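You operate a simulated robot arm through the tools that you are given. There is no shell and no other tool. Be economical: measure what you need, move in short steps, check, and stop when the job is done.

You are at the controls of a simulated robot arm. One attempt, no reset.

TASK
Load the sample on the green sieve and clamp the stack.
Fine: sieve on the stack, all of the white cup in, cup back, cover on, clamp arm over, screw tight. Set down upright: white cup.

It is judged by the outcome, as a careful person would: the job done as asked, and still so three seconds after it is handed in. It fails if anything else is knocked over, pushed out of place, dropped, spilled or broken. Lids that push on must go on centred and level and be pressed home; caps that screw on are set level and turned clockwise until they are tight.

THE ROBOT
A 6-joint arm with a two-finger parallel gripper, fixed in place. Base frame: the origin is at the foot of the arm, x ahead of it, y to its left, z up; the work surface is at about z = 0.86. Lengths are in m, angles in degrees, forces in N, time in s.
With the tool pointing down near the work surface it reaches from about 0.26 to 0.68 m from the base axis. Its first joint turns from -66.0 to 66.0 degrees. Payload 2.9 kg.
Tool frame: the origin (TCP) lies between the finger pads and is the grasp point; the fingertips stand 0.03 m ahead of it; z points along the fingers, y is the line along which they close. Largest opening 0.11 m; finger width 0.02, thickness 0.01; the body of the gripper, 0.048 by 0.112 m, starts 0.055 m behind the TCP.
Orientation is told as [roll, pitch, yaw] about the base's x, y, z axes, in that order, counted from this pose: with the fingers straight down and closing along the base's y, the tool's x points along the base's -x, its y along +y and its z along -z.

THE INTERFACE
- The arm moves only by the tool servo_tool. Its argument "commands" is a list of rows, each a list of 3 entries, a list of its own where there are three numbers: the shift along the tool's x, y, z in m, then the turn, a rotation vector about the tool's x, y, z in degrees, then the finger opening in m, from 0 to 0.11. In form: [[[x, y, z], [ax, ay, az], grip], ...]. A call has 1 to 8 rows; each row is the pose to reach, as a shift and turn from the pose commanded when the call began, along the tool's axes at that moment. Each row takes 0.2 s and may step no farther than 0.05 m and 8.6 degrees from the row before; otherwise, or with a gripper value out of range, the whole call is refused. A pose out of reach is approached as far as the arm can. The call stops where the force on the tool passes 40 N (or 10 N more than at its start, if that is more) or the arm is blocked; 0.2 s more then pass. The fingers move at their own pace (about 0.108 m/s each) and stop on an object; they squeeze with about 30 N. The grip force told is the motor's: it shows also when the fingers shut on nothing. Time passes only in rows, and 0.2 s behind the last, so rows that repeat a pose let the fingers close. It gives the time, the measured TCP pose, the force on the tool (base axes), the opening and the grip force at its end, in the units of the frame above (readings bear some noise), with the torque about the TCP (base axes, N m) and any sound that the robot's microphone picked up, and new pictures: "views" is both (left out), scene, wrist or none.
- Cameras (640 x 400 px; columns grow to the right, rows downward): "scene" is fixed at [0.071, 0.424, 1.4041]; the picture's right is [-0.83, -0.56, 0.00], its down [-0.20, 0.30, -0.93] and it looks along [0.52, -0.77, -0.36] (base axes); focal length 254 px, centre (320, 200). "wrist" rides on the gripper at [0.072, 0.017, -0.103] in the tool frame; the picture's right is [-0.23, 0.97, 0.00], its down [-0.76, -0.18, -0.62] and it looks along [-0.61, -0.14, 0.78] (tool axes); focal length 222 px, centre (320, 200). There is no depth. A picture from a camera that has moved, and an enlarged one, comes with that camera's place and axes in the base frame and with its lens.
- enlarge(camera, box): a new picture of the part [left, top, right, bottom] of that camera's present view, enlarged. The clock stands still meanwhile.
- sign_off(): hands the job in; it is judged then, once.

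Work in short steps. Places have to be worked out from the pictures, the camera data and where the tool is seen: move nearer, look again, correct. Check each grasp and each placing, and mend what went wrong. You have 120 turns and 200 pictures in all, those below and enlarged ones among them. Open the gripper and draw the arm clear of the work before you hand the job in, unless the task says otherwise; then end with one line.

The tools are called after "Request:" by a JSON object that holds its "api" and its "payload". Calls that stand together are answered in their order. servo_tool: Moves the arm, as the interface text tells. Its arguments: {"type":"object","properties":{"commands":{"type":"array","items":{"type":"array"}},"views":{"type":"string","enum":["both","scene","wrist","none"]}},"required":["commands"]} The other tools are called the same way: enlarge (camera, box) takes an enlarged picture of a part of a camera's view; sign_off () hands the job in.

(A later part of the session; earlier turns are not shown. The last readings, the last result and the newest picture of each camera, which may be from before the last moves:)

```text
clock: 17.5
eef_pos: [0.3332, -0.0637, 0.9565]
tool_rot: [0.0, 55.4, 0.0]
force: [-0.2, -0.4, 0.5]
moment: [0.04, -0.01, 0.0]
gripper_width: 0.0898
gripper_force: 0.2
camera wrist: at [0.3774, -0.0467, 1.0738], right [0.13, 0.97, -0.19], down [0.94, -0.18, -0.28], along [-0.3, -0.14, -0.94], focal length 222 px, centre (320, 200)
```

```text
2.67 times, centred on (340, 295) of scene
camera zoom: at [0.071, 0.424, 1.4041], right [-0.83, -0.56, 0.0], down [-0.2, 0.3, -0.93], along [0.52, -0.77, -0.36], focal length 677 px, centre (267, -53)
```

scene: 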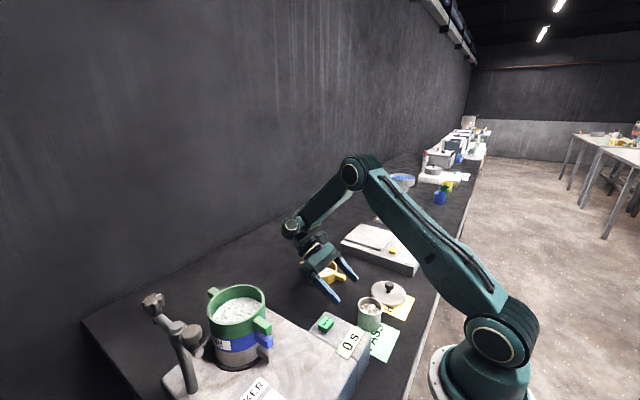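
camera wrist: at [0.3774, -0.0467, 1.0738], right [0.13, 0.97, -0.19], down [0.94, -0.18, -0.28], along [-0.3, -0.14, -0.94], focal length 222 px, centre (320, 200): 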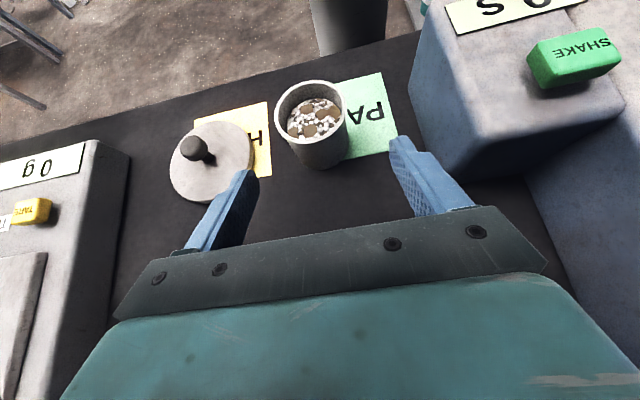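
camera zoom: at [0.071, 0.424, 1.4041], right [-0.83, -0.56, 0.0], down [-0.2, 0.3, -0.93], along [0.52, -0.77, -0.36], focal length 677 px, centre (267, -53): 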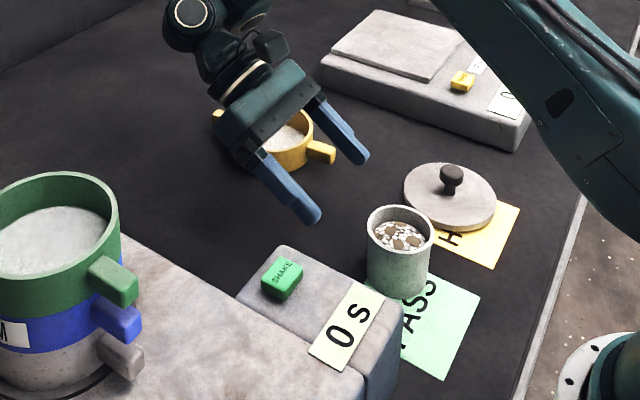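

Straight run along the fingers reaches the cup; I shift 3.5 mm in y and advance, then view before closing.

Request:
{"api": "servo_tool", "payload": {"commands": [[[0, -0.0033, 0.03], [0, 0, 0], 0.09], [[0, -0.0033, 0.06], [0, 0, 0], 0.09], [[-0.0, -0.0033, 0.085], [0, 0, 0], 0.09], [[-0.0, -0.0033, 0.103], [0, 0, 0], 0.09]]}}

Request:
{"api": "enlarge", "payload": {"camera": "scene", "box": [280, 230, 440, 370]}}

```text
clock: 18.5
eef_pos: [0.3257, -0.0697, 0.9474]
tool_rot: [0.1, 55.6, 0.1]
force: [-0.1, 0.1, -0.2]
moment: [0.03, -0.02, -0.01]
gripper_width: 0.0901
gripper_force: 0.1
out of reach, approached as far as the arm can: row 1, 2, 3, 4
camera wrist: at [0.3705, -0.0513, 1.0642], right [0.13, 0.97, -0.19], down [0.94, -0.18, -0.28], along [-0.3, -0.14, -0.94], focal length 222 px, centre (320, 200)
```

scene: 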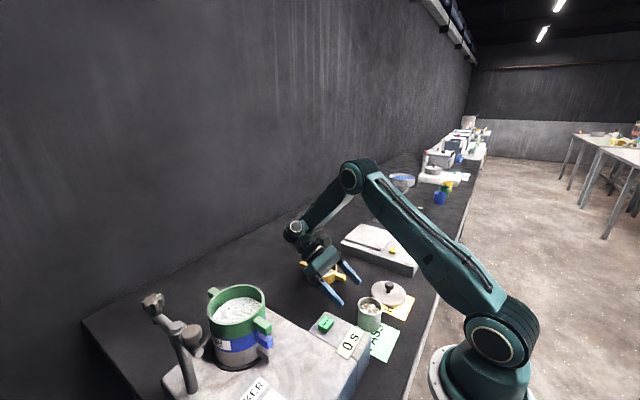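
wrist: 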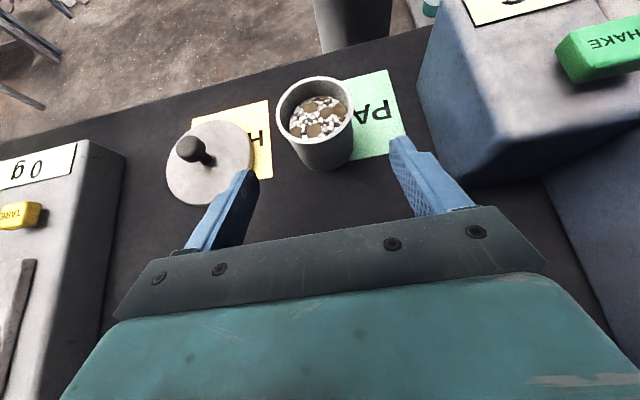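

```text
2.86 times, centred on (360, 300) of scene
camera zoom: at [0.071, 0.424, 1.4041], right [-0.83, -0.56, 0.0], down [-0.2, 0.3, -0.93], along [0.52, -0.77, -0.36], focal length 725 px, centre (206, -86)
```

zoom: 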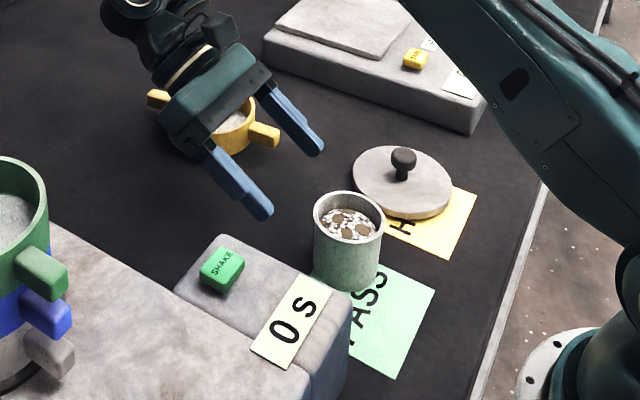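

The arm won't come nearer at this tilt. I return to tool-down in place and test how the arm reaches the cup's radius from above.

Request:
{"api": "servo_tool", "payload": {"commands": [[[0, 0, -0.02], [0, -8.5, 0], 0.09], [[0, 0, -0.04], [0, -17, 0], 0.09], [[0, 0, -0.05], [0, -25.5, 0], 0.09], [[0, 0, -0.06], [0, -34, 0], 0.09], [[0.0, 0, -0.06], [0, -42.5, 0], 0.09], [[0, 0, -0.06], [0, -51, 0], 0.09], [[0, 0, -0.06], [0, -55.6, 0], 0.09]], "views": "none"}}

```text
clock: 20.1
eef_pos: [0.4848, -0.0712, 1.0747]
tool_rot: [2.5, 13.7, -0.1]
force: [-0.1, -1.1, -0.8]
moment: [0.0, -0.03, -0.03]
gripper_width: 0.0901
gripper_force: 0.0
out of reach, approached as far as the arm can: row 1, 2, 3, 4, 5, 6, 7
```

Request:
{"api": "servo_tool", "payload": {"commands": [[[0, 0, -0.02], [0, 0, 0], 0.09]]}}

```text
clock: 20.5
eef_pos: [0.4899, -0.0721, 1.0951]
tool_rot: [2.6, 13.8, 0.1]
force: [0.1, 0.7, -0.7]
moment: [-0.01, 0.01, 0.05]
gripper_width: 0.0901
gripper_force: 0.1
camera wrist: at [0.4434, -0.0581, 1.2116], right [0.23, 0.97, -0.01], down [0.89, -0.2, 0.42], along [0.4, -0.11, -0.91], focal length 222 px, centre (320, 200)
```

scene: 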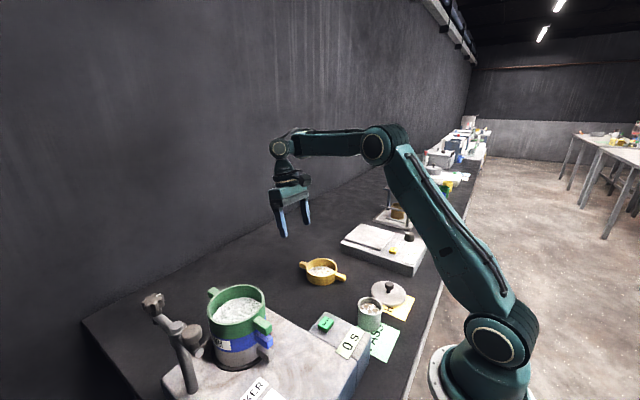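
wrist: 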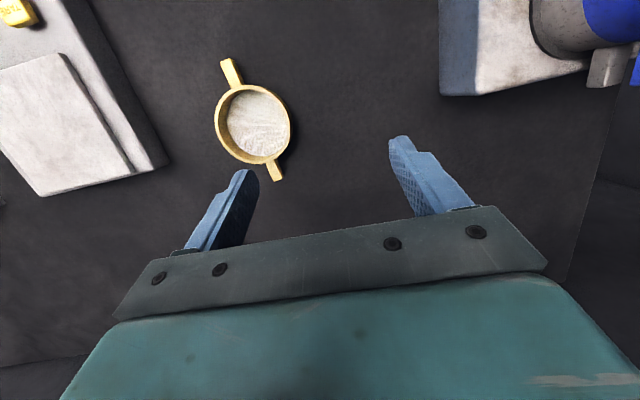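

The reach failures look intermittent (the solver losing track), so I retry with small steps toward the cup at modest tilt.

Request:
{"api": "servo_tool", "payload": {"commands": [[[0.017, 0.001, 0.0093], [0, 0, 0], 0.09], [[0.034, 0.002, 0.0186], [0, 0, 0], 0.09], [[0.051, 0.003, 0.028], [0, 0, 0], 0.09], [[0.068, 0.003, 0.0373], [0, 0, 0], 0.09], [[0.085, 0.004, 0.0466], [0, 0, 0], 0.09], [[0.102, 0.005, 0.056], [0, 0, 0], 0.09], [[0.119, 0.006, 0.0653], [0, 0, 0], 0.09], [[0.136, 0.006, 0.0746], [0, 0, 0], 0.09]], "views": "scene"}}

```text
clock: 22.3
eef_pos: [0.3399, -0.053, 1.0559]
tool_rot: [4.7, 13.2, 3.7]
force: [0.6, -6.1, -0.3]
moment: [0.39, -0.03, -0.2]
gripper_width: 0.0897
gripper_force: 0.0
out of reach, approached as far as the arm can: row 2, 3, 4, 5, 6, 7
```

scene: 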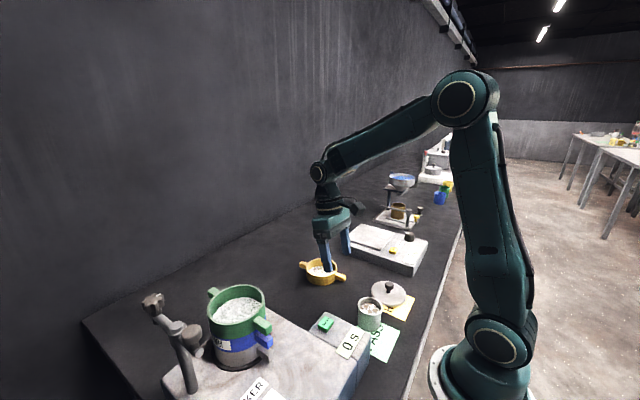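

It got through on the last row, upper arm now upright. I hold a moment to settle and read the pose.

Request:
{"api": "servo_tool", "payload": {"commands": [[[0, 0, 0], [0, 0, 0], 0.09]], "views": "wrist"}}

```text
clock: 22.7
eef_pos: [0.3389, -0.0616, 1.0566]
tool_rot: [2.4, 13.8, -0.1]
force: [0.3, -0.1, 0.3]
moment: [0.01, 0.03, -0.05]
gripper_width: 0.0901
gripper_force: 0.0
camera wrist: at [0.2935, -0.0485, 1.1739], right [0.23, 0.97, -0.01], down [0.89, -0.2, 0.42], along [0.4, -0.11, -0.91], focal length 222 px, centre (320, 200)
```

wrist: 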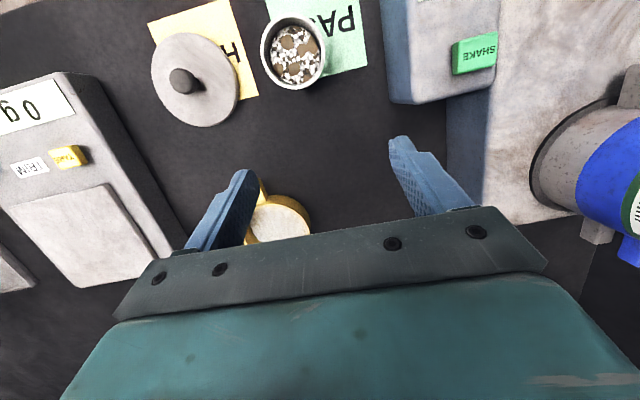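

Pose is clean except a 2.4° roll. I pitch gradually to 50° while descending to a pre-grasp point, in small rows, correcting the roll.

Request:
{"api": "servo_tool", "payload": {"commands": [[[-0.002, -0.001, 0.011], [0.3, 4.5, 0.1], 0.09], [[-0.0035, -0.001, 0.022], [0.6, 9, 0.15], 0.09], [[-0.005, -0.002, 0.033], [0.9, 13.5, 0.2], 0.09], [[-0.007, -0.003, 0.043], [1.2, 18, 0.3], 0.09], [[-0.009, -0.003, 0.054], [1.5, 22.5, 0.35], 0.09], [[-0.0105, -0.004, 0.065], [1.8, 27, 0.4], 0.09], [[-0.012, -0.005, 0.075], [2.1, 31.5, 0.5], 0.09], [[-0.014, -0.005, 0.086], [2.3, 36, 0.55], 0.09]]}}

```text
clock: 24.5
eef_pos: [0.3331, -0.0627, 0.9681]
tool_rot: [0.7, 49.9, 0.8]
force: [-0.5, 0.0, 0.8]
moment: [-0.02, -0.02, -0.04]
gripper_width: 0.0898
gripper_force: 0.0
camera wrist: at [0.3649, -0.0457, 1.0894], right [0.14, 0.98, -0.17], down [0.97, -0.17, -0.18], along [-0.2, -0.14, -0.97], focal length 222 px, centre (320, 200)
```

scene: 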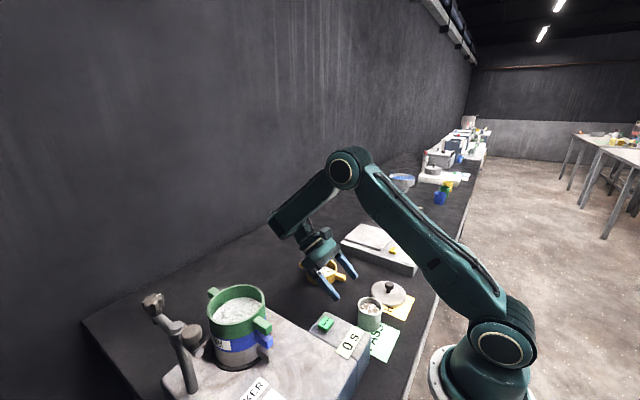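
wrist: 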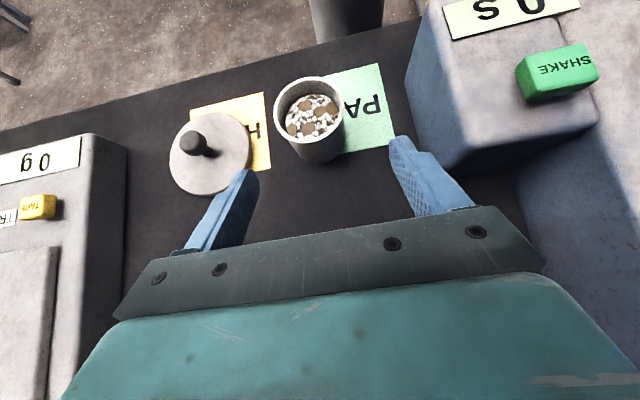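

No failures this time. The way to the cup is straight along the fingers; I advance in small rows with a 5 mm y correction.

Request:
{"api": "servo_tool", "payload": {"commands": [[[0, -0.003, 0.012], [0, 0, 0], 0.09], [[0, -0.005, 0.024], [0, 0, 0], 0.09], [[0, -0.005, 0.036], [0, 0, 0], 0.09], [[0, -0.005, 0.048], [0, 0, 0], 0.09], [[0, -0.005, 0.06], [0, 0, 0], 0.09]], "views": "wrist"}}

Request:
{"api": "enlarge", "payload": {"camera": "scene", "box": [260, 210, 430, 360]}}

```text
clock: 25.7
eef_pos: [0.2876, -0.0687, 0.9296]
tool_rot: [0.3, 49.8, 0.4]
force: [0.2, -0.2, -0.2]
moment: [0.01, 0.02, 0.01]
gripper_width: 0.09
gripper_force: 0.1
out of reach, approached as far as the arm can: row 1
camera wrist: at [0.3188, -0.0509, 1.0509], right [0.15, 0.97, -0.17], down [0.97, -0.18, -0.18], along [-0.2, -0.14, -0.97], focal length 222 px, centre (320, 200)
```

wrist: 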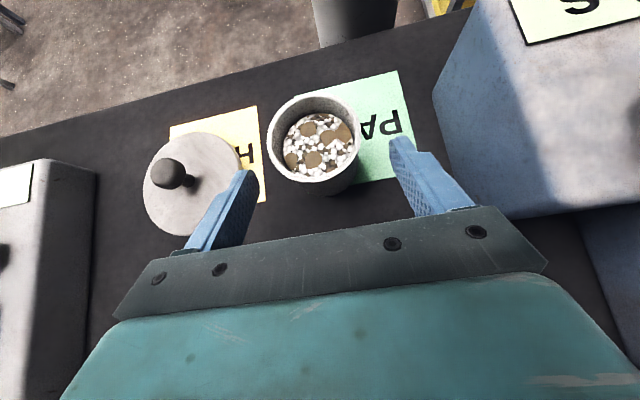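

```text
2.67 times, centred on (345, 285) of scene
camera zoom: at [0.071, 0.424, 1.4041], right [-0.83, -0.56, 0.0], down [-0.2, 0.3, -0.93], along [0.52, -0.77, -0.36], focal length 677 px, centre (253, -27)
```

zoom: 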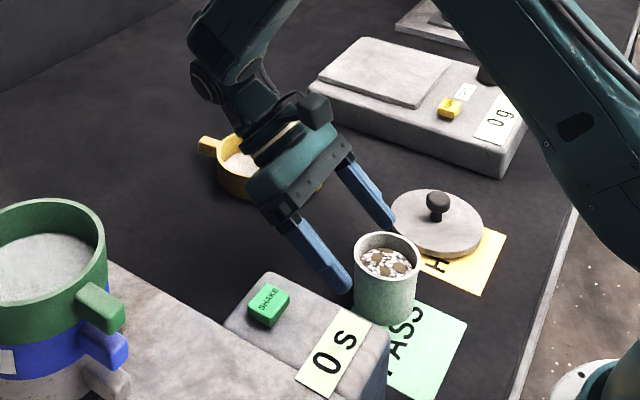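

Fingers aligned with the cup (y within 1 mm). Advance the last 5 cm and close.

Request:
{"api": "servo_tool", "payload": {"commands": [[[0, 0, 0.012], [0, 0, 0], 0.09], [[0, 0, 0.024], [0, 0, 0], 0.09], [[0, 0, 0.036], [0, 0, 0], 0.09], [[0, 0, 0.048], [0, 0, 0], 0.09]], "views": "wrist"}}

Request:
{"api": "enlarge", "payload": {"camera": "scene", "box": [260, 210, 430, 360]}}

```text
clock: 26.7
eef_pos: [0.249, -0.0679, 0.8999]
tool_rot: [0.2, 49.9, 0.3]
force: [0.2, 0.2, 0.0]
moment: [0.02, 0.01, -0.01]
gripper_width: 0.0899
gripper_force: 0.0
camera wrist: at [0.2818, -0.0507, 1.0199], right [0.15, 0.97, -0.17], down [0.97, -0.18, -0.18], along [-0.21, -0.14, -0.97], focal length 222 px, centre (320, 200)
```

wrist: 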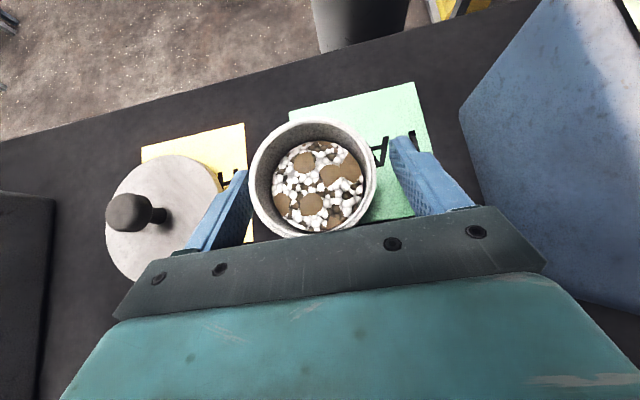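

```text
2.67 times, centred on (345, 285) of scene
camera zoom: at [0.071, 0.424, 1.4041], right [-0.83, -0.56, 0.0], down [-0.2, 0.3, -0.93], along [0.52, -0.77, -0.36], focal length 677 px, centre (253, -27)
```

zoom: 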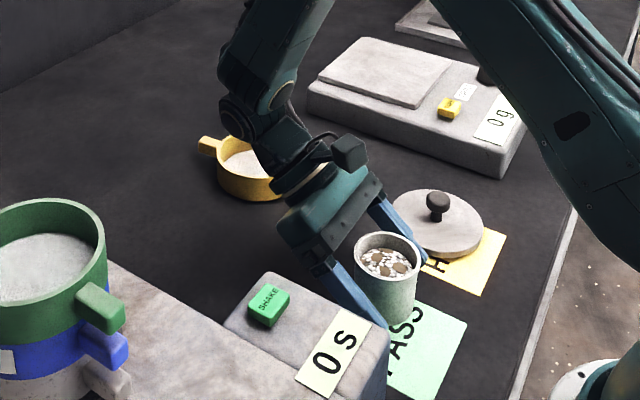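

The hand is in place around the cup; close on it.

Request:
{"api": "servo_tool", "payload": {"commands": [[[0, 0, 0], [0, 0, 0], 0.07], [[0, 0, 0], [0, 0, 0], 0.05], [[0, 0, 0], [0, 0, 0], 0.05]], "views": "wrist"}}

```text
clock: 27.5
eef_pos: [0.2499, -0.0687, 0.899]
tool_rot: [0.3, 49.8, 0.3]
force: [-0.5, -0.3, -0.5]
moment: [-0.03, 0.0, 0.01]
gripper_width: 0.0548
gripper_force: 29.9
camera wrist: at [0.282, -0.0506, 1.0201], right [0.14, 0.97, -0.17], down [0.97, -0.18, -0.18], along [-0.21, -0.14, -0.97], focal length 222 px, centre (320, 200)
```

wrist: 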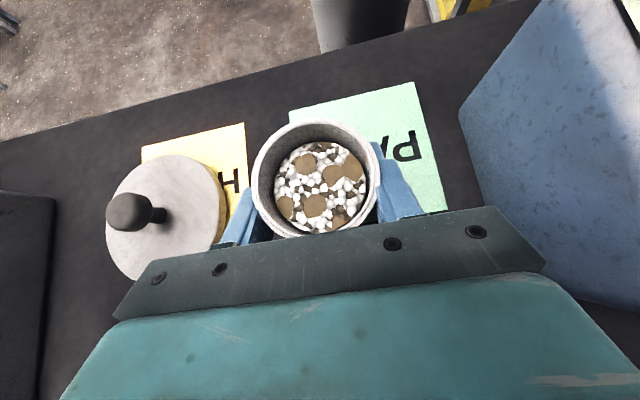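

Held at 0.0548 with 30 N. Lift straight up in small steps.

Request:
{"api": "servo_tool", "payload": {"commands": [[[0.0077, 0, -0.0064], [0, 0, 0], 0.05], [[0.0154, 0, -0.0129], [0, 0, 0], 0.05], [[0.023, 0, -0.0193], [0, 0, 0], 0.05], [[0.0306, 0, -0.0257], [0, 0, 0], 0.05], [[0.0383, 0, -0.0321], [0, 0, 0], 0.05], [[0.046, 0, -0.0386], [0, 0, 0], 0.05]]}}

```text
clock: 28.9
eef_pos: [0.2491, -0.0677, 0.959]
tool_rot: [0.4, 49.8, 0.3]
force: [1.1, 0.2, -0.2]
moment: [0.0, 0.03, -0.01]
gripper_width: 0.0549
gripper_force: 30.4
camera wrist: at [0.2817, -0.0503, 1.0808], right [0.14, 0.97, -0.17], down [0.97, -0.18, -0.18], along [-0.21, -0.14, -0.97], focal length 222 px, centre (320, 200)
```

scene: 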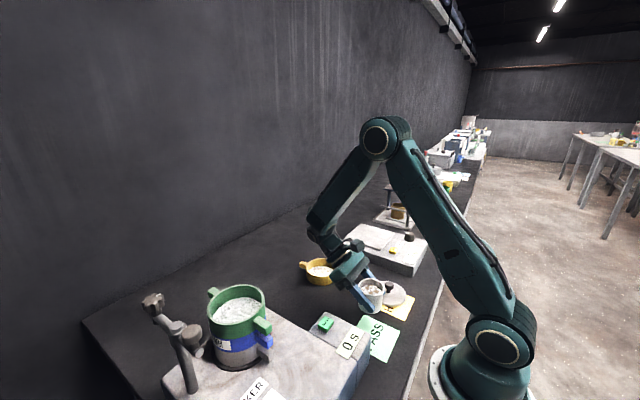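
wrist: 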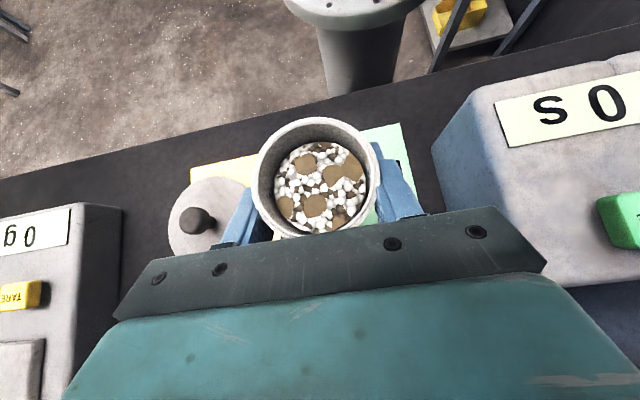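

Contents safe. Continue up and slightly outward to z≈1.10.

Request:
{"api": "servo_tool", "payload": {"commands": [[[0.0102, 0, -0.0151], [0, 0, 0], 0.05], [[0.0204, 0, -0.0302], [0, 0, 0], 0.05], [[0.0306, 0, -0.0452], [0, 0, 0], 0.05], [[0.0408, 0, -0.0603], [0, 0, 0], 0.05], [[0.0509, 0, -0.0754], [0, 0, 0], 0.05], [[0.0611, 0, -0.0905], [0, 0, 0], 0.05], [[0.0713, 0, -0.1055], [0, 0, 0], 0.05], [[0.0815, 0, -0.1206], [0, 0, 0], 0.05]]}}

```text
clock: 30.7
eef_pos: [0.2575, -0.0609, 1.0447]
tool_rot: [0.3, 49.8, 0.3]
force: [-1.1, 0.3, -0.8]
moment: [0.0, 0.02, 0.03]
gripper_width: 0.0548
gripper_force: 29.6
out of reach, approached as far as the arm can: row 5, 6, 7, 8
camera wrist: at [0.2896, -0.0446, 1.1664], right [0.15, 0.97, -0.17], down [0.97, -0.18, -0.18], along [-0.2, -0.14, -0.97], focal length 222 px, centre (320, 200)
```

scene: 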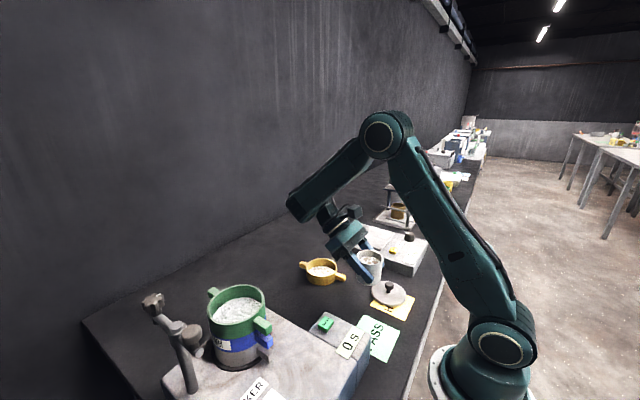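
wrist: 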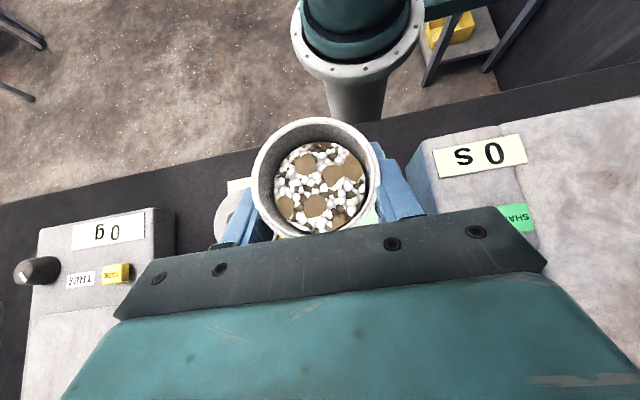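

The arm is awkward here in radius, but a pure base turn is always possible. I swing the upright cup about the base axis by 40° toward the stack's bearing (cup bottom ≈1.005, hand above 1.06, clear of the stack).

Request:
{"api": "servo_tool", "payload": {"commands": [[[-0.0028, 0.0227, -0.0033], [3.82, 0, -3.22], 0.05], [[-0.0043, 0.0456, -0.0051], [7.64, 0, -6.45], 0.05], [[-0.0045, 0.0687, -0.0053], [11.46, 0, -9.67], 0.05], [[-0.0034, 0.0918, -0.004], [15.28, 0, -12.9], 0.05]]}}

```text
clock: 31.7
eef_pos: [0.2621, 0.0292, 1.0447]
tool_rot: [0.4, 49.6, 20.4]
force: [1.0, 0.3, -0.4]
moment: [0.03, 0.02, 0.0]
gripper_width: 0.0548
gripper_force: 30.0
camera wrist: at [0.2867, 0.0573, 1.166], right [-0.2, 0.97, -0.17], down [0.97, 0.17, -0.18], along [-0.14, -0.2, -0.97], focal length 222 px, centre (320, 200)
```

scene: 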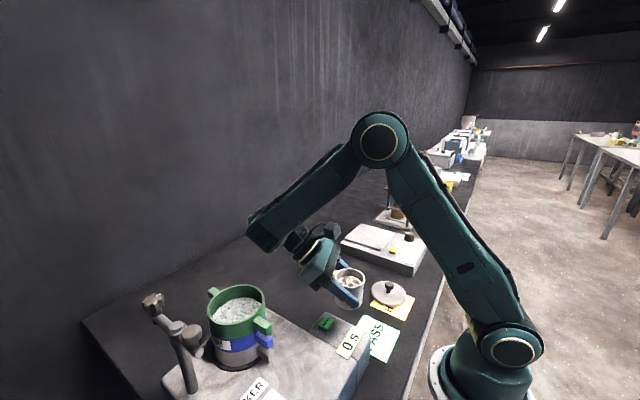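
wrist: 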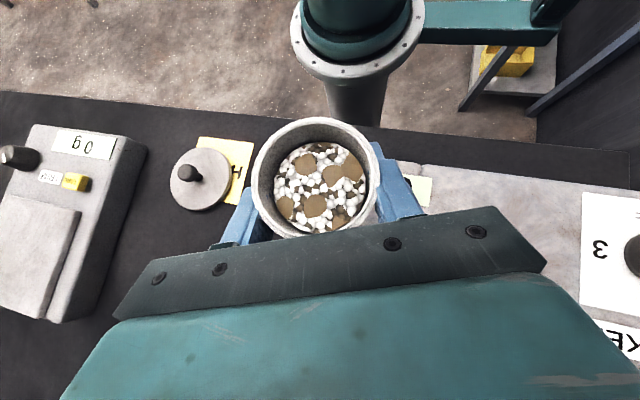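

The forearm end hangs low and would pass close over the stack, so I raise here first before swinging on.

Request:
{"api": "servo_tool", "payload": {"commands": [[[0.0091, 0, -0.0078], [0, 0, 0], 0.05], [[0.0183, 0, -0.0156], [0, 0, 0], 0.05], [[0.0274, 0, -0.0233], [0, 0, 0], 0.05], [[0.0366, 0, -0.0311], [0, 0, 0], 0.05], [[0.0457, 0, -0.0389], [0, 0, 0], 0.05], [[0.0549, 0, -0.0467], [0, 0, 0], 0.05]], "views": "scene"}}

```text
clock: 33.1
eef_pos: [0.241, 0.0259, 1.0628]
tool_rot: [0.3, 49.7, 20.3]
force: [0.5, 0.5, -1.4]
moment: [-0.01, 0.0, 0.01]
gripper_width: 0.0548
gripper_force: 29.6
out of reach, approached as far as the arm can: row 1, 2, 3, 4, 5, 6
```

scene: 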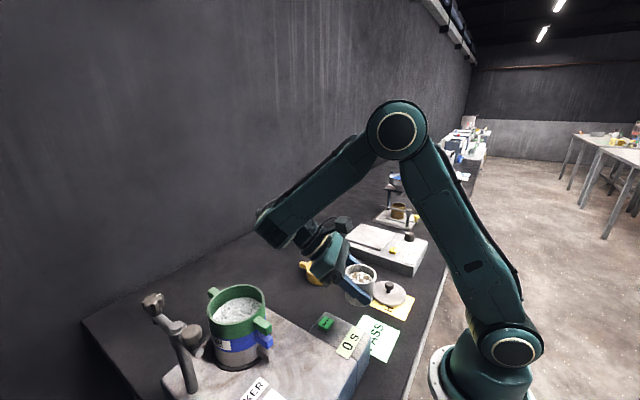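

The wrist's bend limit stops it; the contents sit ~2 cm below the rim, so a tilt of about 25° is safe. I raise while letting the tilt ease back by 24°.

Request:
{"api": "servo_tool", "payload": {"commands": [[[0.004, 0, -0.007], [0, -3, 0], 0.05], [[0.011, 0, -0.019], [0, -6, 0], 0.05], [[0.018, 0, -0.03], [0, -9, 0], 0.05], [[0.026, 0, -0.042], [0, -12, 0], 0.05], [[0.034, 0, -0.054], [0, -15, 0], 0.05], [[0.042, 0, -0.065], [0, -18, 0], 0.05], [[0.0495, 0, -0.0765], [0, -21, 0], 0.05], [[0.0568, 0, -0.0876], [0, -24, 0], 0.05]]}}

```text
clock: 34.9
eef_pos: [0.266, 0.0369, 1.1477]
tool_rot: [0.2, 25.5, 20.2]
force: [0.0, -0.4, -0.6]
moment: [0.04, -0.02, -0.01]
gripper_width: 0.0545
gripper_force: 29.7
out of reach, approached as far as the arm can: row 4, 5, 6, 7, 8
camera wrist: at [0.2407, 0.0457, 1.2711], right [-0.14, 0.99, -0.09], down [0.96, 0.16, 0.23], along [0.25, -0.06, -0.97], focal length 222 px, centre (320, 200)
```

scene: 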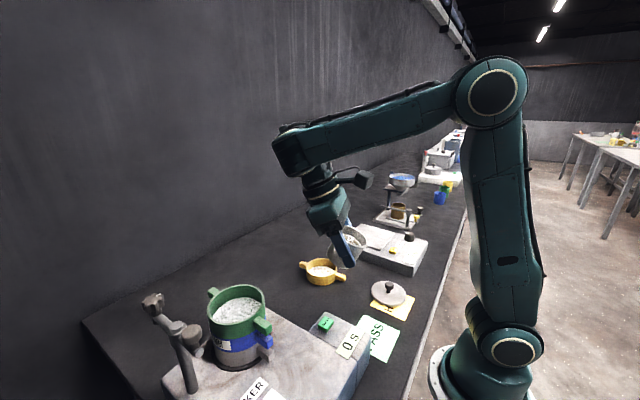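
wrist: 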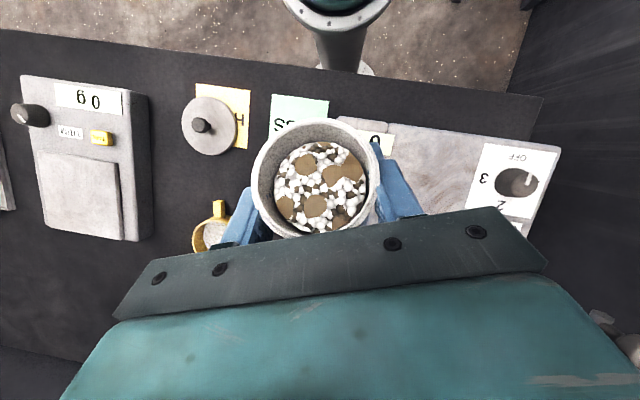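

Cup is steady at z≈1.148 with a 24° lean toward the base. Now I carry it over the stack: TCP to about (0.429, 0.214, 1.14), so that the lip ends above the sieve's centre.

Request:
{"api": "servo_tool", "payload": {"commands": [[[-0.0246, 0.0137, -0.0106], [0.34, 0, -0.71], 0.05], [[-0.0492, 0.0275, -0.0213], [0.68, 0, -1.42], 0.05], [[-0.0738, 0.0412, -0.0319], [1.02, 0, -2.13], 0.05], [[-0.0984, 0.0549, -0.0425], [1.36, 0, -2.85], 0.05], [[-0.1229, 0.0686, -0.0531], [1.69, 0, -3.56], 0.05], [[-0.1475, 0.0824, -0.0638], [2.03, 0, -4.27], 0.05], [[-0.1721, 0.0961, -0.0744], [2.37, 0, -4.98], 0.05], [[-0.1967, 0.1098, -0.085], [2.71, 0, -5.69], 0.05]]}}

Request:
{"api": "enlarge", "payload": {"camera": "scene", "box": [130, 200, 330, 380]}}

```text
clock: 36.7
eef_pos: [0.4287, 0.2142, 1.1396]
tool_rot: [0.3, 25.7, 26.5]
force: [-0.1, 0.3, -0.3]
moment: [-0.03, 0.01, 0.03]
gripper_width: 0.0549
gripper_force: 30.5
out of reach, approached as far as the arm can: row 1, 2, 3
camera wrist: at [0.4027, 0.221, 1.2635], right [-0.25, 0.96, -0.1], down [0.94, 0.27, 0.23], along [0.25, -0.03, -0.97], focal length 222 px, centre (320, 200)
```

scene: 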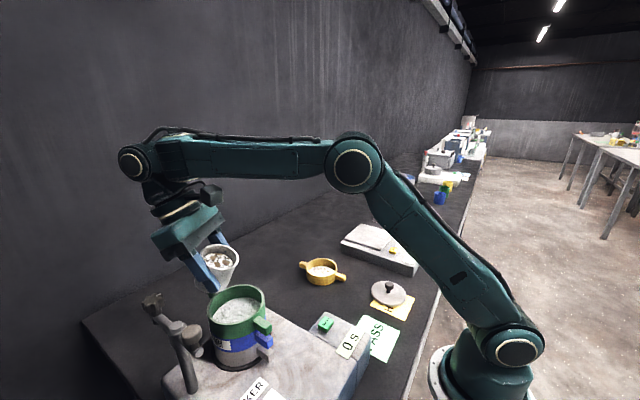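
wrist: 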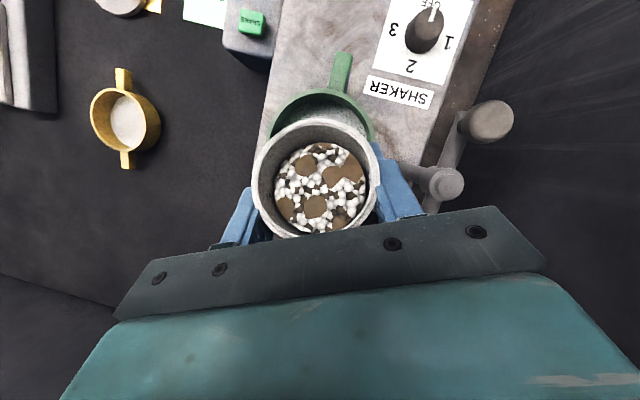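

```text
2.22 times, centred on (230, 290) of scene
camera zoom: at [0.071, 0.424, 1.4041], right [-0.83, -0.56, 0.0], down [-0.2, 0.3, -0.93], along [0.52, -0.77, -0.36], focal length 564 px, centre (520, 0)
```

zoom: 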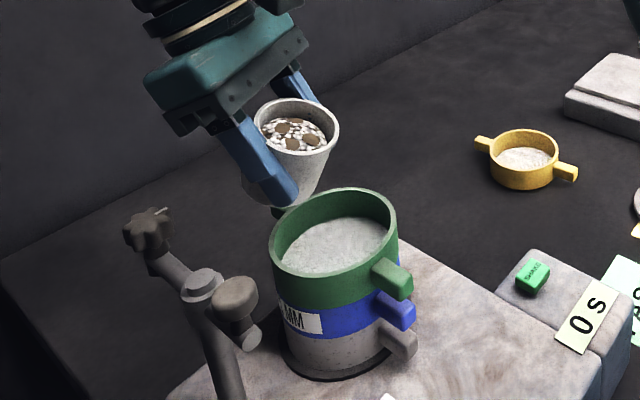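

The lip is right over the sieve. For the pour the hand must swing through vertical and end on the robot/-y side, so I first turn the yaw by 40° (tilt unchanged) to give the arm room, keeping the lip over the sieve.

Request:
{"api": "servo_tool", "payload": {"commands": [[[-0.0003, 0.0029, 0.0012], [2.17, 0, -4.5], 0.05], [[-0.0006, 0.0057, 0.0024], [4.34, 0, -9.01], 0.05], [[-0.0009, 0.0086, 0.0036], [6.51, 0, -13.5], 0.05], [[-0.0012, 0.0114, 0.0048], [8.68, 0, -18.0], 0.05], [[-0.0015, 0.0143, 0.0059], [10.85, 0, -22.5], 0.05], [[-0.0018, 0.0172, 0.0071], [13.0, 0, -27.0], 0.05], [[-0.0021, 0.02, 0.0083], [15.2, 0, -31.5], 0.05], [[-0.0024, 0.0229, 0.0095], [17.4, 0, -36.0], 0.05]]}}

Request:
{"api": "enlarge", "payload": {"camera": "scene", "box": [130, 200, 330, 380]}}

```text
clock: 38.5
eef_pos: [0.417, 0.2328, 1.1299]
tool_rot: [0.0, 25.6, 66.5]
force: [0.4, 0.2, -0.9]
moment: [-0.07, 0.02, 0.03]
gripper_width: 0.0549
gripper_force: 30.0
camera wrist: at [0.3931, 0.2221, 1.253], right [-0.81, 0.58, -0.1], down [0.55, 0.81, 0.23], along [0.21, 0.14, -0.97], focal length 222 px, centre (320, 200)
```

scene: 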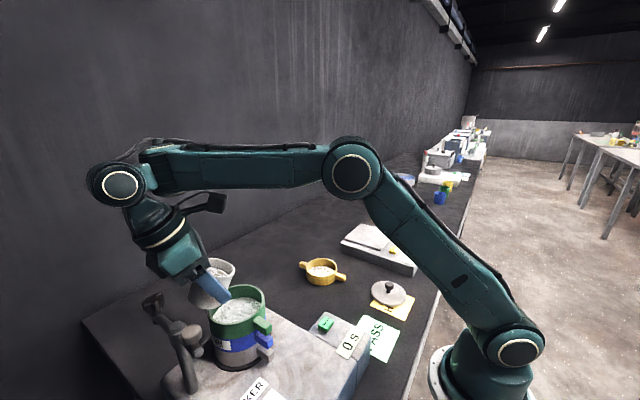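
wrist: 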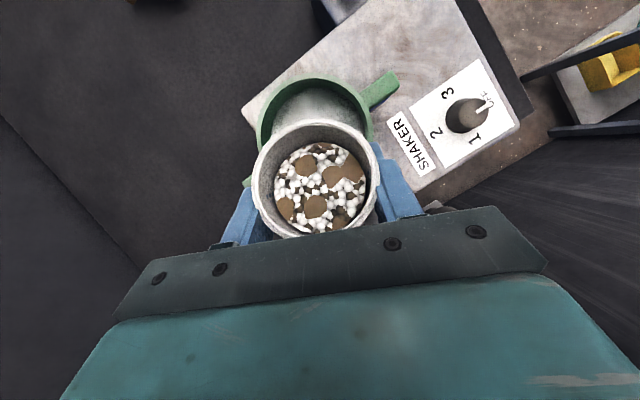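

```text
2.22 times, centred on (230, 290) of scene
camera zoom: at [0.071, 0.424, 1.4041], right [-0.83, -0.56, 0.0], down [-0.2, 0.3, -0.93], along [0.52, -0.77, -0.36], focal length 564 px, centre (520, 0)
```

zoom: 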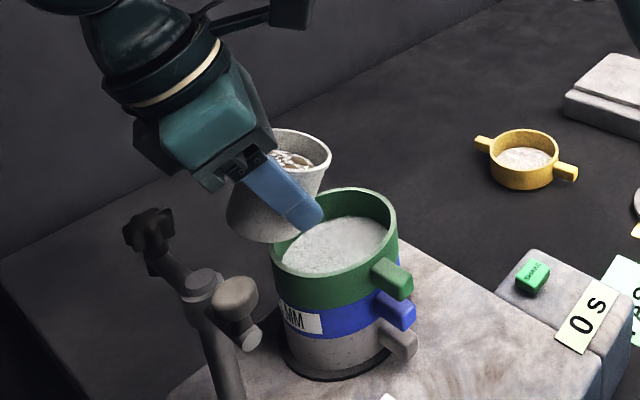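

Orientation turned cleanly. Now I begin the pour slowly: tilt from 24° to 60° about the hand's closing axis, lip staying over the sieve.

Request:
{"api": "servo_tool", "payload": {"commands": [[[-0.0009, 0, 0.0016], [0, -4.45, 0], 0.05], [[-0.0018, 0, 0.0033], [0, -8.9, 0], 0.05], [[-0.0028, 0, 0.0049], [0, -13.35, 0], 0.05], [[-0.0037, 0, 0.0066], [0, -17.8, 0], 0.05], [[-0.0046, 0, 0.0082], [0, -22.25, 0], 0.05], [[-0.0055, 0, 0.0098], [0, -26.7, 0], 0.05], [[-0.0065, 0, 0.0115], [0, -31.15, 0], 0.05], [[-0.0074, 0, 0.0131], [0, -35.6, 0], 0.05]]}}

Request:
{"api": "enlarge", "payload": {"camera": "scene", "box": [130, 200, 330, 380]}}

```text
clock: 40.3
eef_pos: [0.4734, 0.2551, 1.1813]
tool_rot: [0.5, -9.7, 66.4]
force: [-0.9, 0.4, -1.1]
moment: [0.0, 0.0, -0.01]
gripper_width: 0.0547
gripper_force: 29.4
out of reach, approached as far as the arm can: row 4, 5, 6, 7, 8
camera wrist: at [0.4235, 0.182, 1.27], right [-0.8, 0.59, 0.05], down [0.43, 0.52, 0.74], along [0.42, 0.61, -0.67], focal length 222 px, centre (320, 200)
```

scene: 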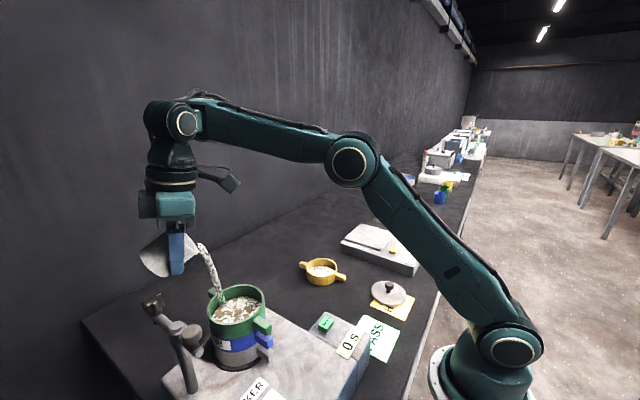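
wrist: 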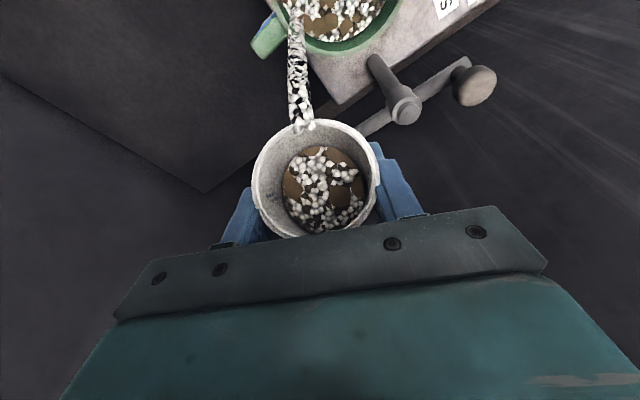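

```text
2.22 times, centred on (230, 290) of scene
camera zoom: at [0.071, 0.424, 1.4041], right [-0.83, -0.56, 0.0], down [-0.2, 0.3, -0.93], along [0.52, -0.77, -0.36], focal length 564 px, centre (520, 0)
```

zoom: 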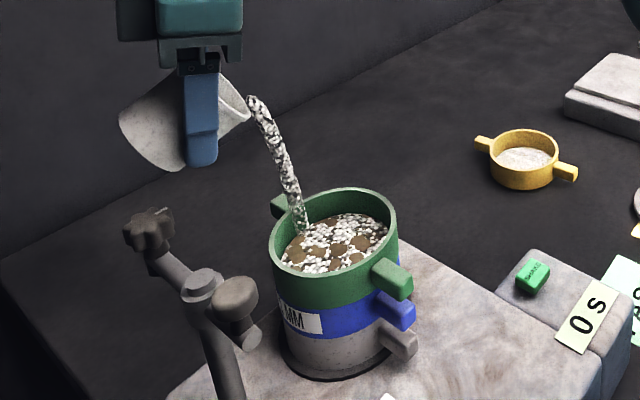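

The solver slipped and the hand drifted outward mid-pour; the stream still lands in the sieve, but near its edge. I un-tilt at once while moving back over the sieve.

Request:
{"api": "servo_tool", "payload": {"commands": [[[0.02, 0.016, 0.01], [0, 8.5, 0], 0.05], [[0.036, 0.03, 0.02], [0, 17, 0], 0.05], [[0.045, 0.038, 0.025], [0, 25, 0], 0.05]]}}

Request:
{"api": "enlarge", "payload": {"camera": "scene", "box": [130, 200, 330, 380]}}

```text
clock: 41.1
eef_pos: [0.4229, 0.2347, 1.1484]
tool_rot: [0.1, 15.2, 66.4]
force: [0.2, 0.2, 0.1]
moment: [-0.03, 0.0, 0.02]
gripper_width: 0.0546
gripper_force: 30.1
camera wrist: at [0.3905, 0.2034, 1.2666], right [-0.8, 0.59, -0.06], down [0.52, 0.75, 0.4], along [0.28, 0.29, -0.91], focal length 222 px, centre (320, 200)
```

scene: 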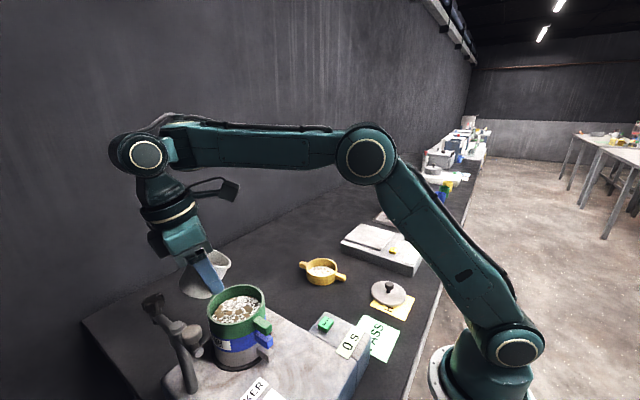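
wrist: 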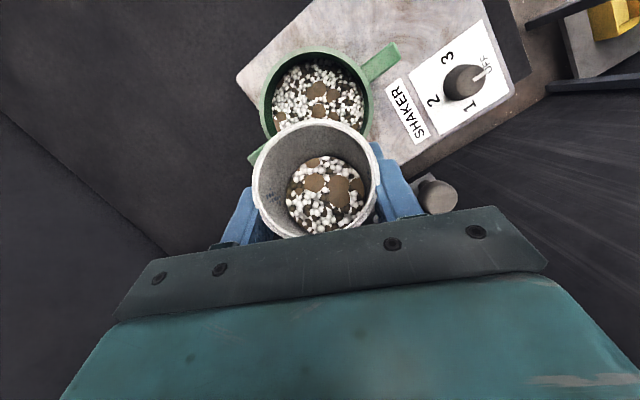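

```text
2.22 times, centred on (230, 290) of scene
camera zoom: at [0.071, 0.424, 1.4041], right [-0.83, -0.56, 0.0], down [-0.2, 0.3, -0.93], along [0.52, -0.77, -0.36], focal length 564 px, centre (520, 0)
```

zoom: 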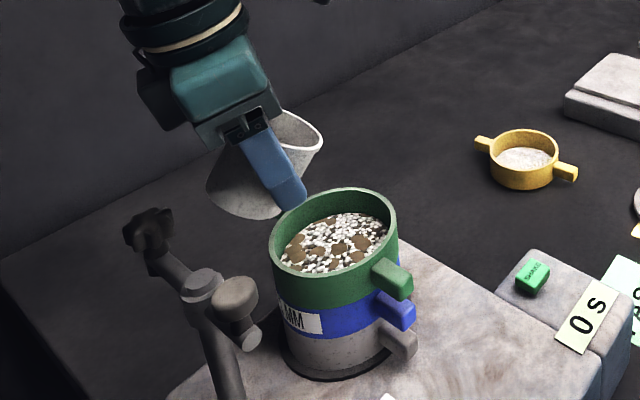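

Recovered: flow stopped, part of the sample is in the sieve. I'll turn the yaw back to a nearly straight-ahead bearing (10°), where tool-down worked before, with the lip still over the sieve and no flow.

Request:
{"api": "servo_tool", "payload": {"commands": [[[0.0019, -0.0031, 0.0022], [-1.84, 0, 6.75], 0.05], [[0.0038, -0.0061, 0.0045], [-3.67, 0, 13.5], 0.05], [[0.0058, -0.0092, 0.0067], [-5.51, 0, 20.25], 0.05], [[0.0077, -0.0122, 0.009], [-7.35, 0, 27], 0.05], [[0.0096, -0.0153, 0.0112], [-9.19, 0, 33.75], 0.05], [[0.0115, -0.0184, 0.0135], [-11.0, 0, 40.5], 0.05], [[0.0135, -0.0214, 0.0157], [-12.86, 0, 47.25], 0.05], [[0.0154, -0.0245, 0.018], [-14.7, 0, 54], 0.05]]}}

Request:
{"api": "enlarge", "payload": {"camera": "scene", "box": [130, 200, 330, 380]}}

```text
clock: 42.9
eef_pos: [0.4381, 0.2074, 1.1349]
tool_rot: [0.3, 15.1, 10.6]
force: [-0.6, 0.2, -0.7]
moment: [0.01, 0.03, 0.01]
gripper_width: 0.0549
gripper_force: 29.5
camera wrist: at [0.3928, 0.2174, 1.2528], right [0.04, 1.0, -0.05], down [0.92, -0.01, 0.4], along [0.4, -0.07, -0.91], focal length 222 px, centre (320, 200)
```

scene: 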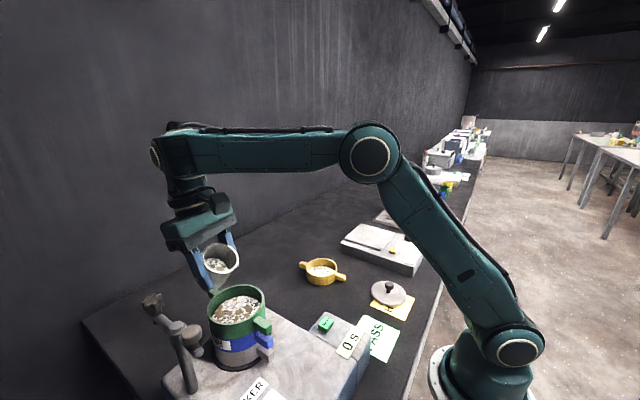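
wrist: 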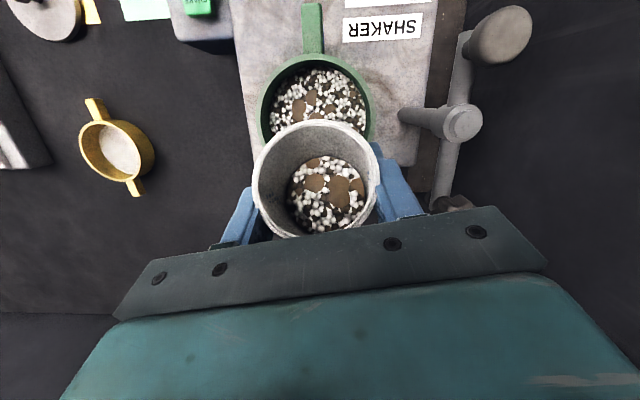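

```text
2.22 times, centred on (230, 290) of scene
camera zoom: at [0.071, 0.424, 1.4041], right [-0.83, -0.56, 0.0], down [-0.2, 0.3, -0.93], along [0.52, -0.77, -0.36], focal length 564 px, centre (520, 0)
```

zoom: 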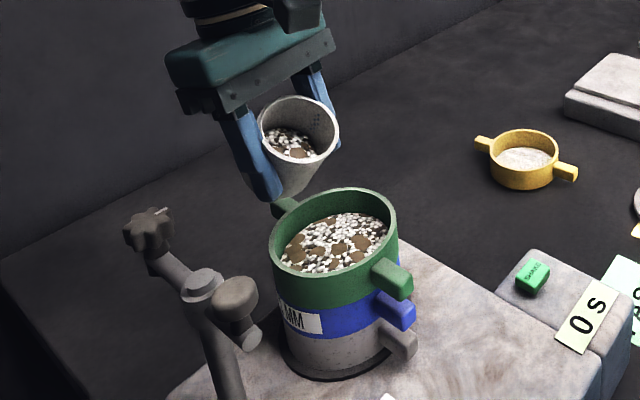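

Clean. Now step the tilt in small calls, watching for drift: 35° to 47°.

Request:
{"api": "servo_tool", "payload": {"commands": [[[0, 0, 0.002], [0, -3, 0], 0.05], [[0, 0, 0.004], [0, -6, 0], 0.05], [[-0.001, 0, 0.006], [0, -9, 0], 0.05], [[-0.001, 0, 0.008], [0, -12, 0], 0.05]], "views": "none"}}

```text
clock: 43.9
eef_pos: [0.4536, 0.2143, 1.1463]
tool_rot: [0.1, 3.3, 10.4]
force: [-0.4, -0.3, -0.5]
moment: [-0.01, 0.0, 0.0]
gripper_width: 0.0549
gripper_force: 30.1
out of reach, approached as far as the arm can: row 3, 4
```

Drift again near tool-vertical (TCP now (0.454, 0.214)); no further tilt. I look at the wrist and cup state.

Request:
{"api": "enlarge", "payload": {"camera": "scene", "box": [110, 90, 430, 310]}}

Request:
{"api": "enlarge", "payload": {"camera": "wrist", "box": [180, 20, 460, 240]}}

```text
1.82 times, centred on (270, 200) of scene
camera zoom: at [0.071, 0.424, 1.4041], right [-0.83, -0.56, 0.0], down [-0.2, 0.3, -0.93], along [0.52, -0.77, -0.36], focal length 462 px, centre (411, 200)
```

zoom: 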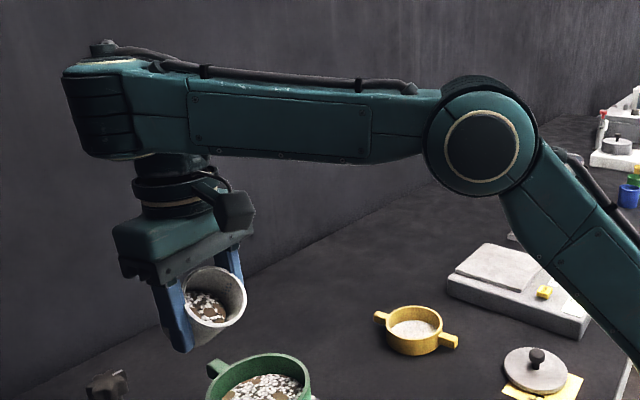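

```text
1.82 times, centred on (320, 130) of wrist
camera zoom: at [0.3851, 0.2204, 1.253], right [0.05, 1.0, -0.01], down [0.82, -0.03, 0.58], along [0.58, -0.04, -0.82], focal length 404 px, centre (320, 327)
```

zoom: 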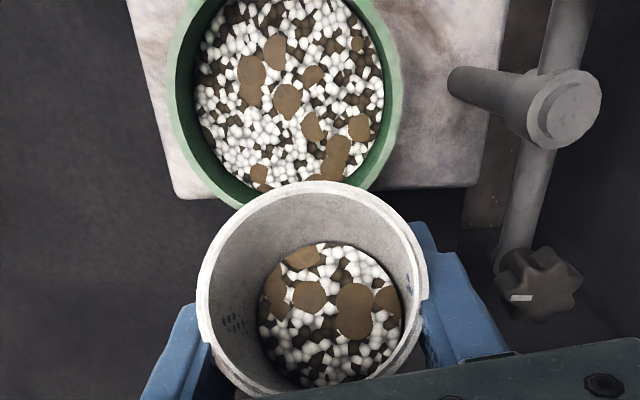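

Request:
{"api": "enlarge", "payload": {"camera": "scene", "box": [130, 100, 260, 200]}}

```text
4.00 times, centred on (195, 150) of scene
camera zoom: at [0.071, 0.424, 1.4041], right [-0.83, -0.56, 0.0], down [-0.2, 0.3, -0.93], along [0.52, -0.77, -0.36], focal length 1015 px, centre (820, 400)
```

zoom: 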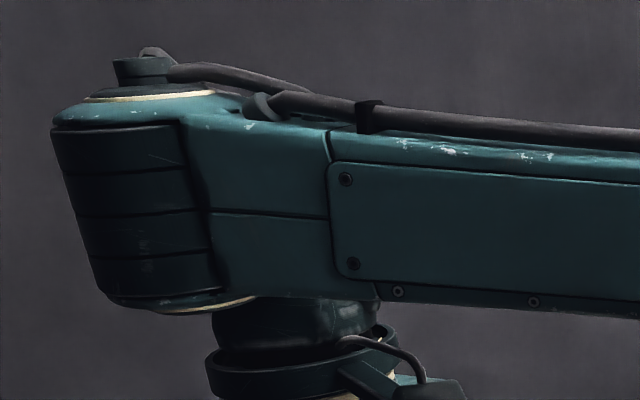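

I think I understand the drift: the wrist has a pan-tilt layout and is singular where the tool crosses the perpendicular of the forearm. I'll back off to 35° tilt, then go *around* that point by adding a temporary sideways lean instead of crossing straight through.

Request:
{"api": "servo_tool", "payload": {"commands": [[[0.005, -0.001, 0.004], [0, 4, 0], 0.05], [[0.01, -0.003, 0.008], [0, 8, 0], 0.05], [[0.016, -0.0044, 0.0123], [0, 12, 0], 0.05], [[0.016, -0.0044, 0.0123], [0, 12, 0], 0.05]], "views": "none"}}

Request:
{"api": "servo_tool", "payload": {"commands": [[[0, 0, 0], [4, -0.5, 0], 0.05], [[0, 0, 0], [8, -1, 0], 0.05], [[0, 0, 0], [11, -2, 0], 0.05], [[0, 0, 0], [13, -3.5, 0], 0.05], [[0, 0, 0], [14.5, -5, 0], 0.05], [[0, 0, 0], [15.5, -6.5, 0], 0.05]], "views": "scene"}}

```text
clock: 44.9
eef_pos: [0.438, 0.2071, 1.1343]
tool_rot: [0.2, 15.3, 10.4]
force: [0.0, -1.1, 0.1]
moment: [-0.04, -0.02, 0.0]
gripper_width: 0.0549
gripper_force: 30.2
```

```text
clock: 46.3
eef_pos: [0.437, 0.2083, 1.1354]
tool_rot: [-15.1, 8.8, 11.3]
force: [-0.2, -0.5, -0.4]
moment: [0.01, 0.0, -0.01]
gripper_width: 0.0548
gripper_force: 29.9
```

scene: 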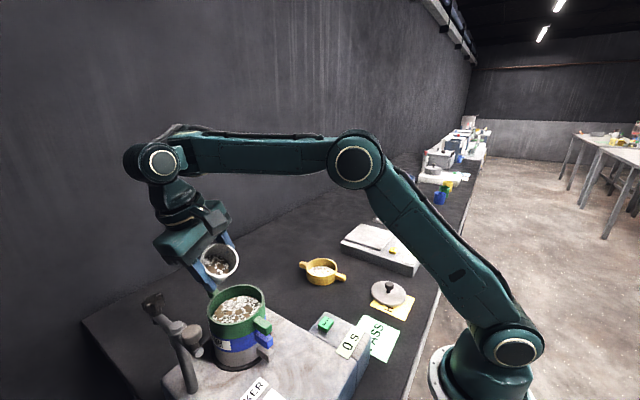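

No failures going around. Continue along the arc past vertical.

Request:
{"api": "servo_tool", "payload": {"commands": [[[0, 0, 0], [0.5, -2.5, 0], 0.05], [[0, 0, 0], [0.5, -5, 0], 0.05], [[0, 0, 0], [0, -7.5, 0], 0.05], [[0, 0, 0], [-1, -10, 0], 0.05], [[0, 0, 0], [-2.5, -12.5, 0], 0.05], [[0, 0, 0], [-4.5, -15, 0], 0.05]], "views": "scene"}}

```text
clock: 47.7
eef_pos: [0.472, 0.2315, 1.1791]
tool_rot: [-10.5, -5.4, 14.6]
force: [-0.7, 0.2, -0.9]
moment: [-0.03, 0.03, -0.01]
gripper_width: 0.0549
gripper_force: 30.0
out of reach, approached as far as the arm can: row 2, 3, 4, 5, 6
```

scene: 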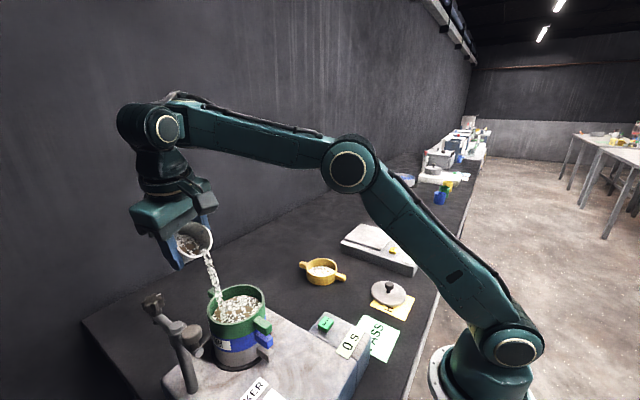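

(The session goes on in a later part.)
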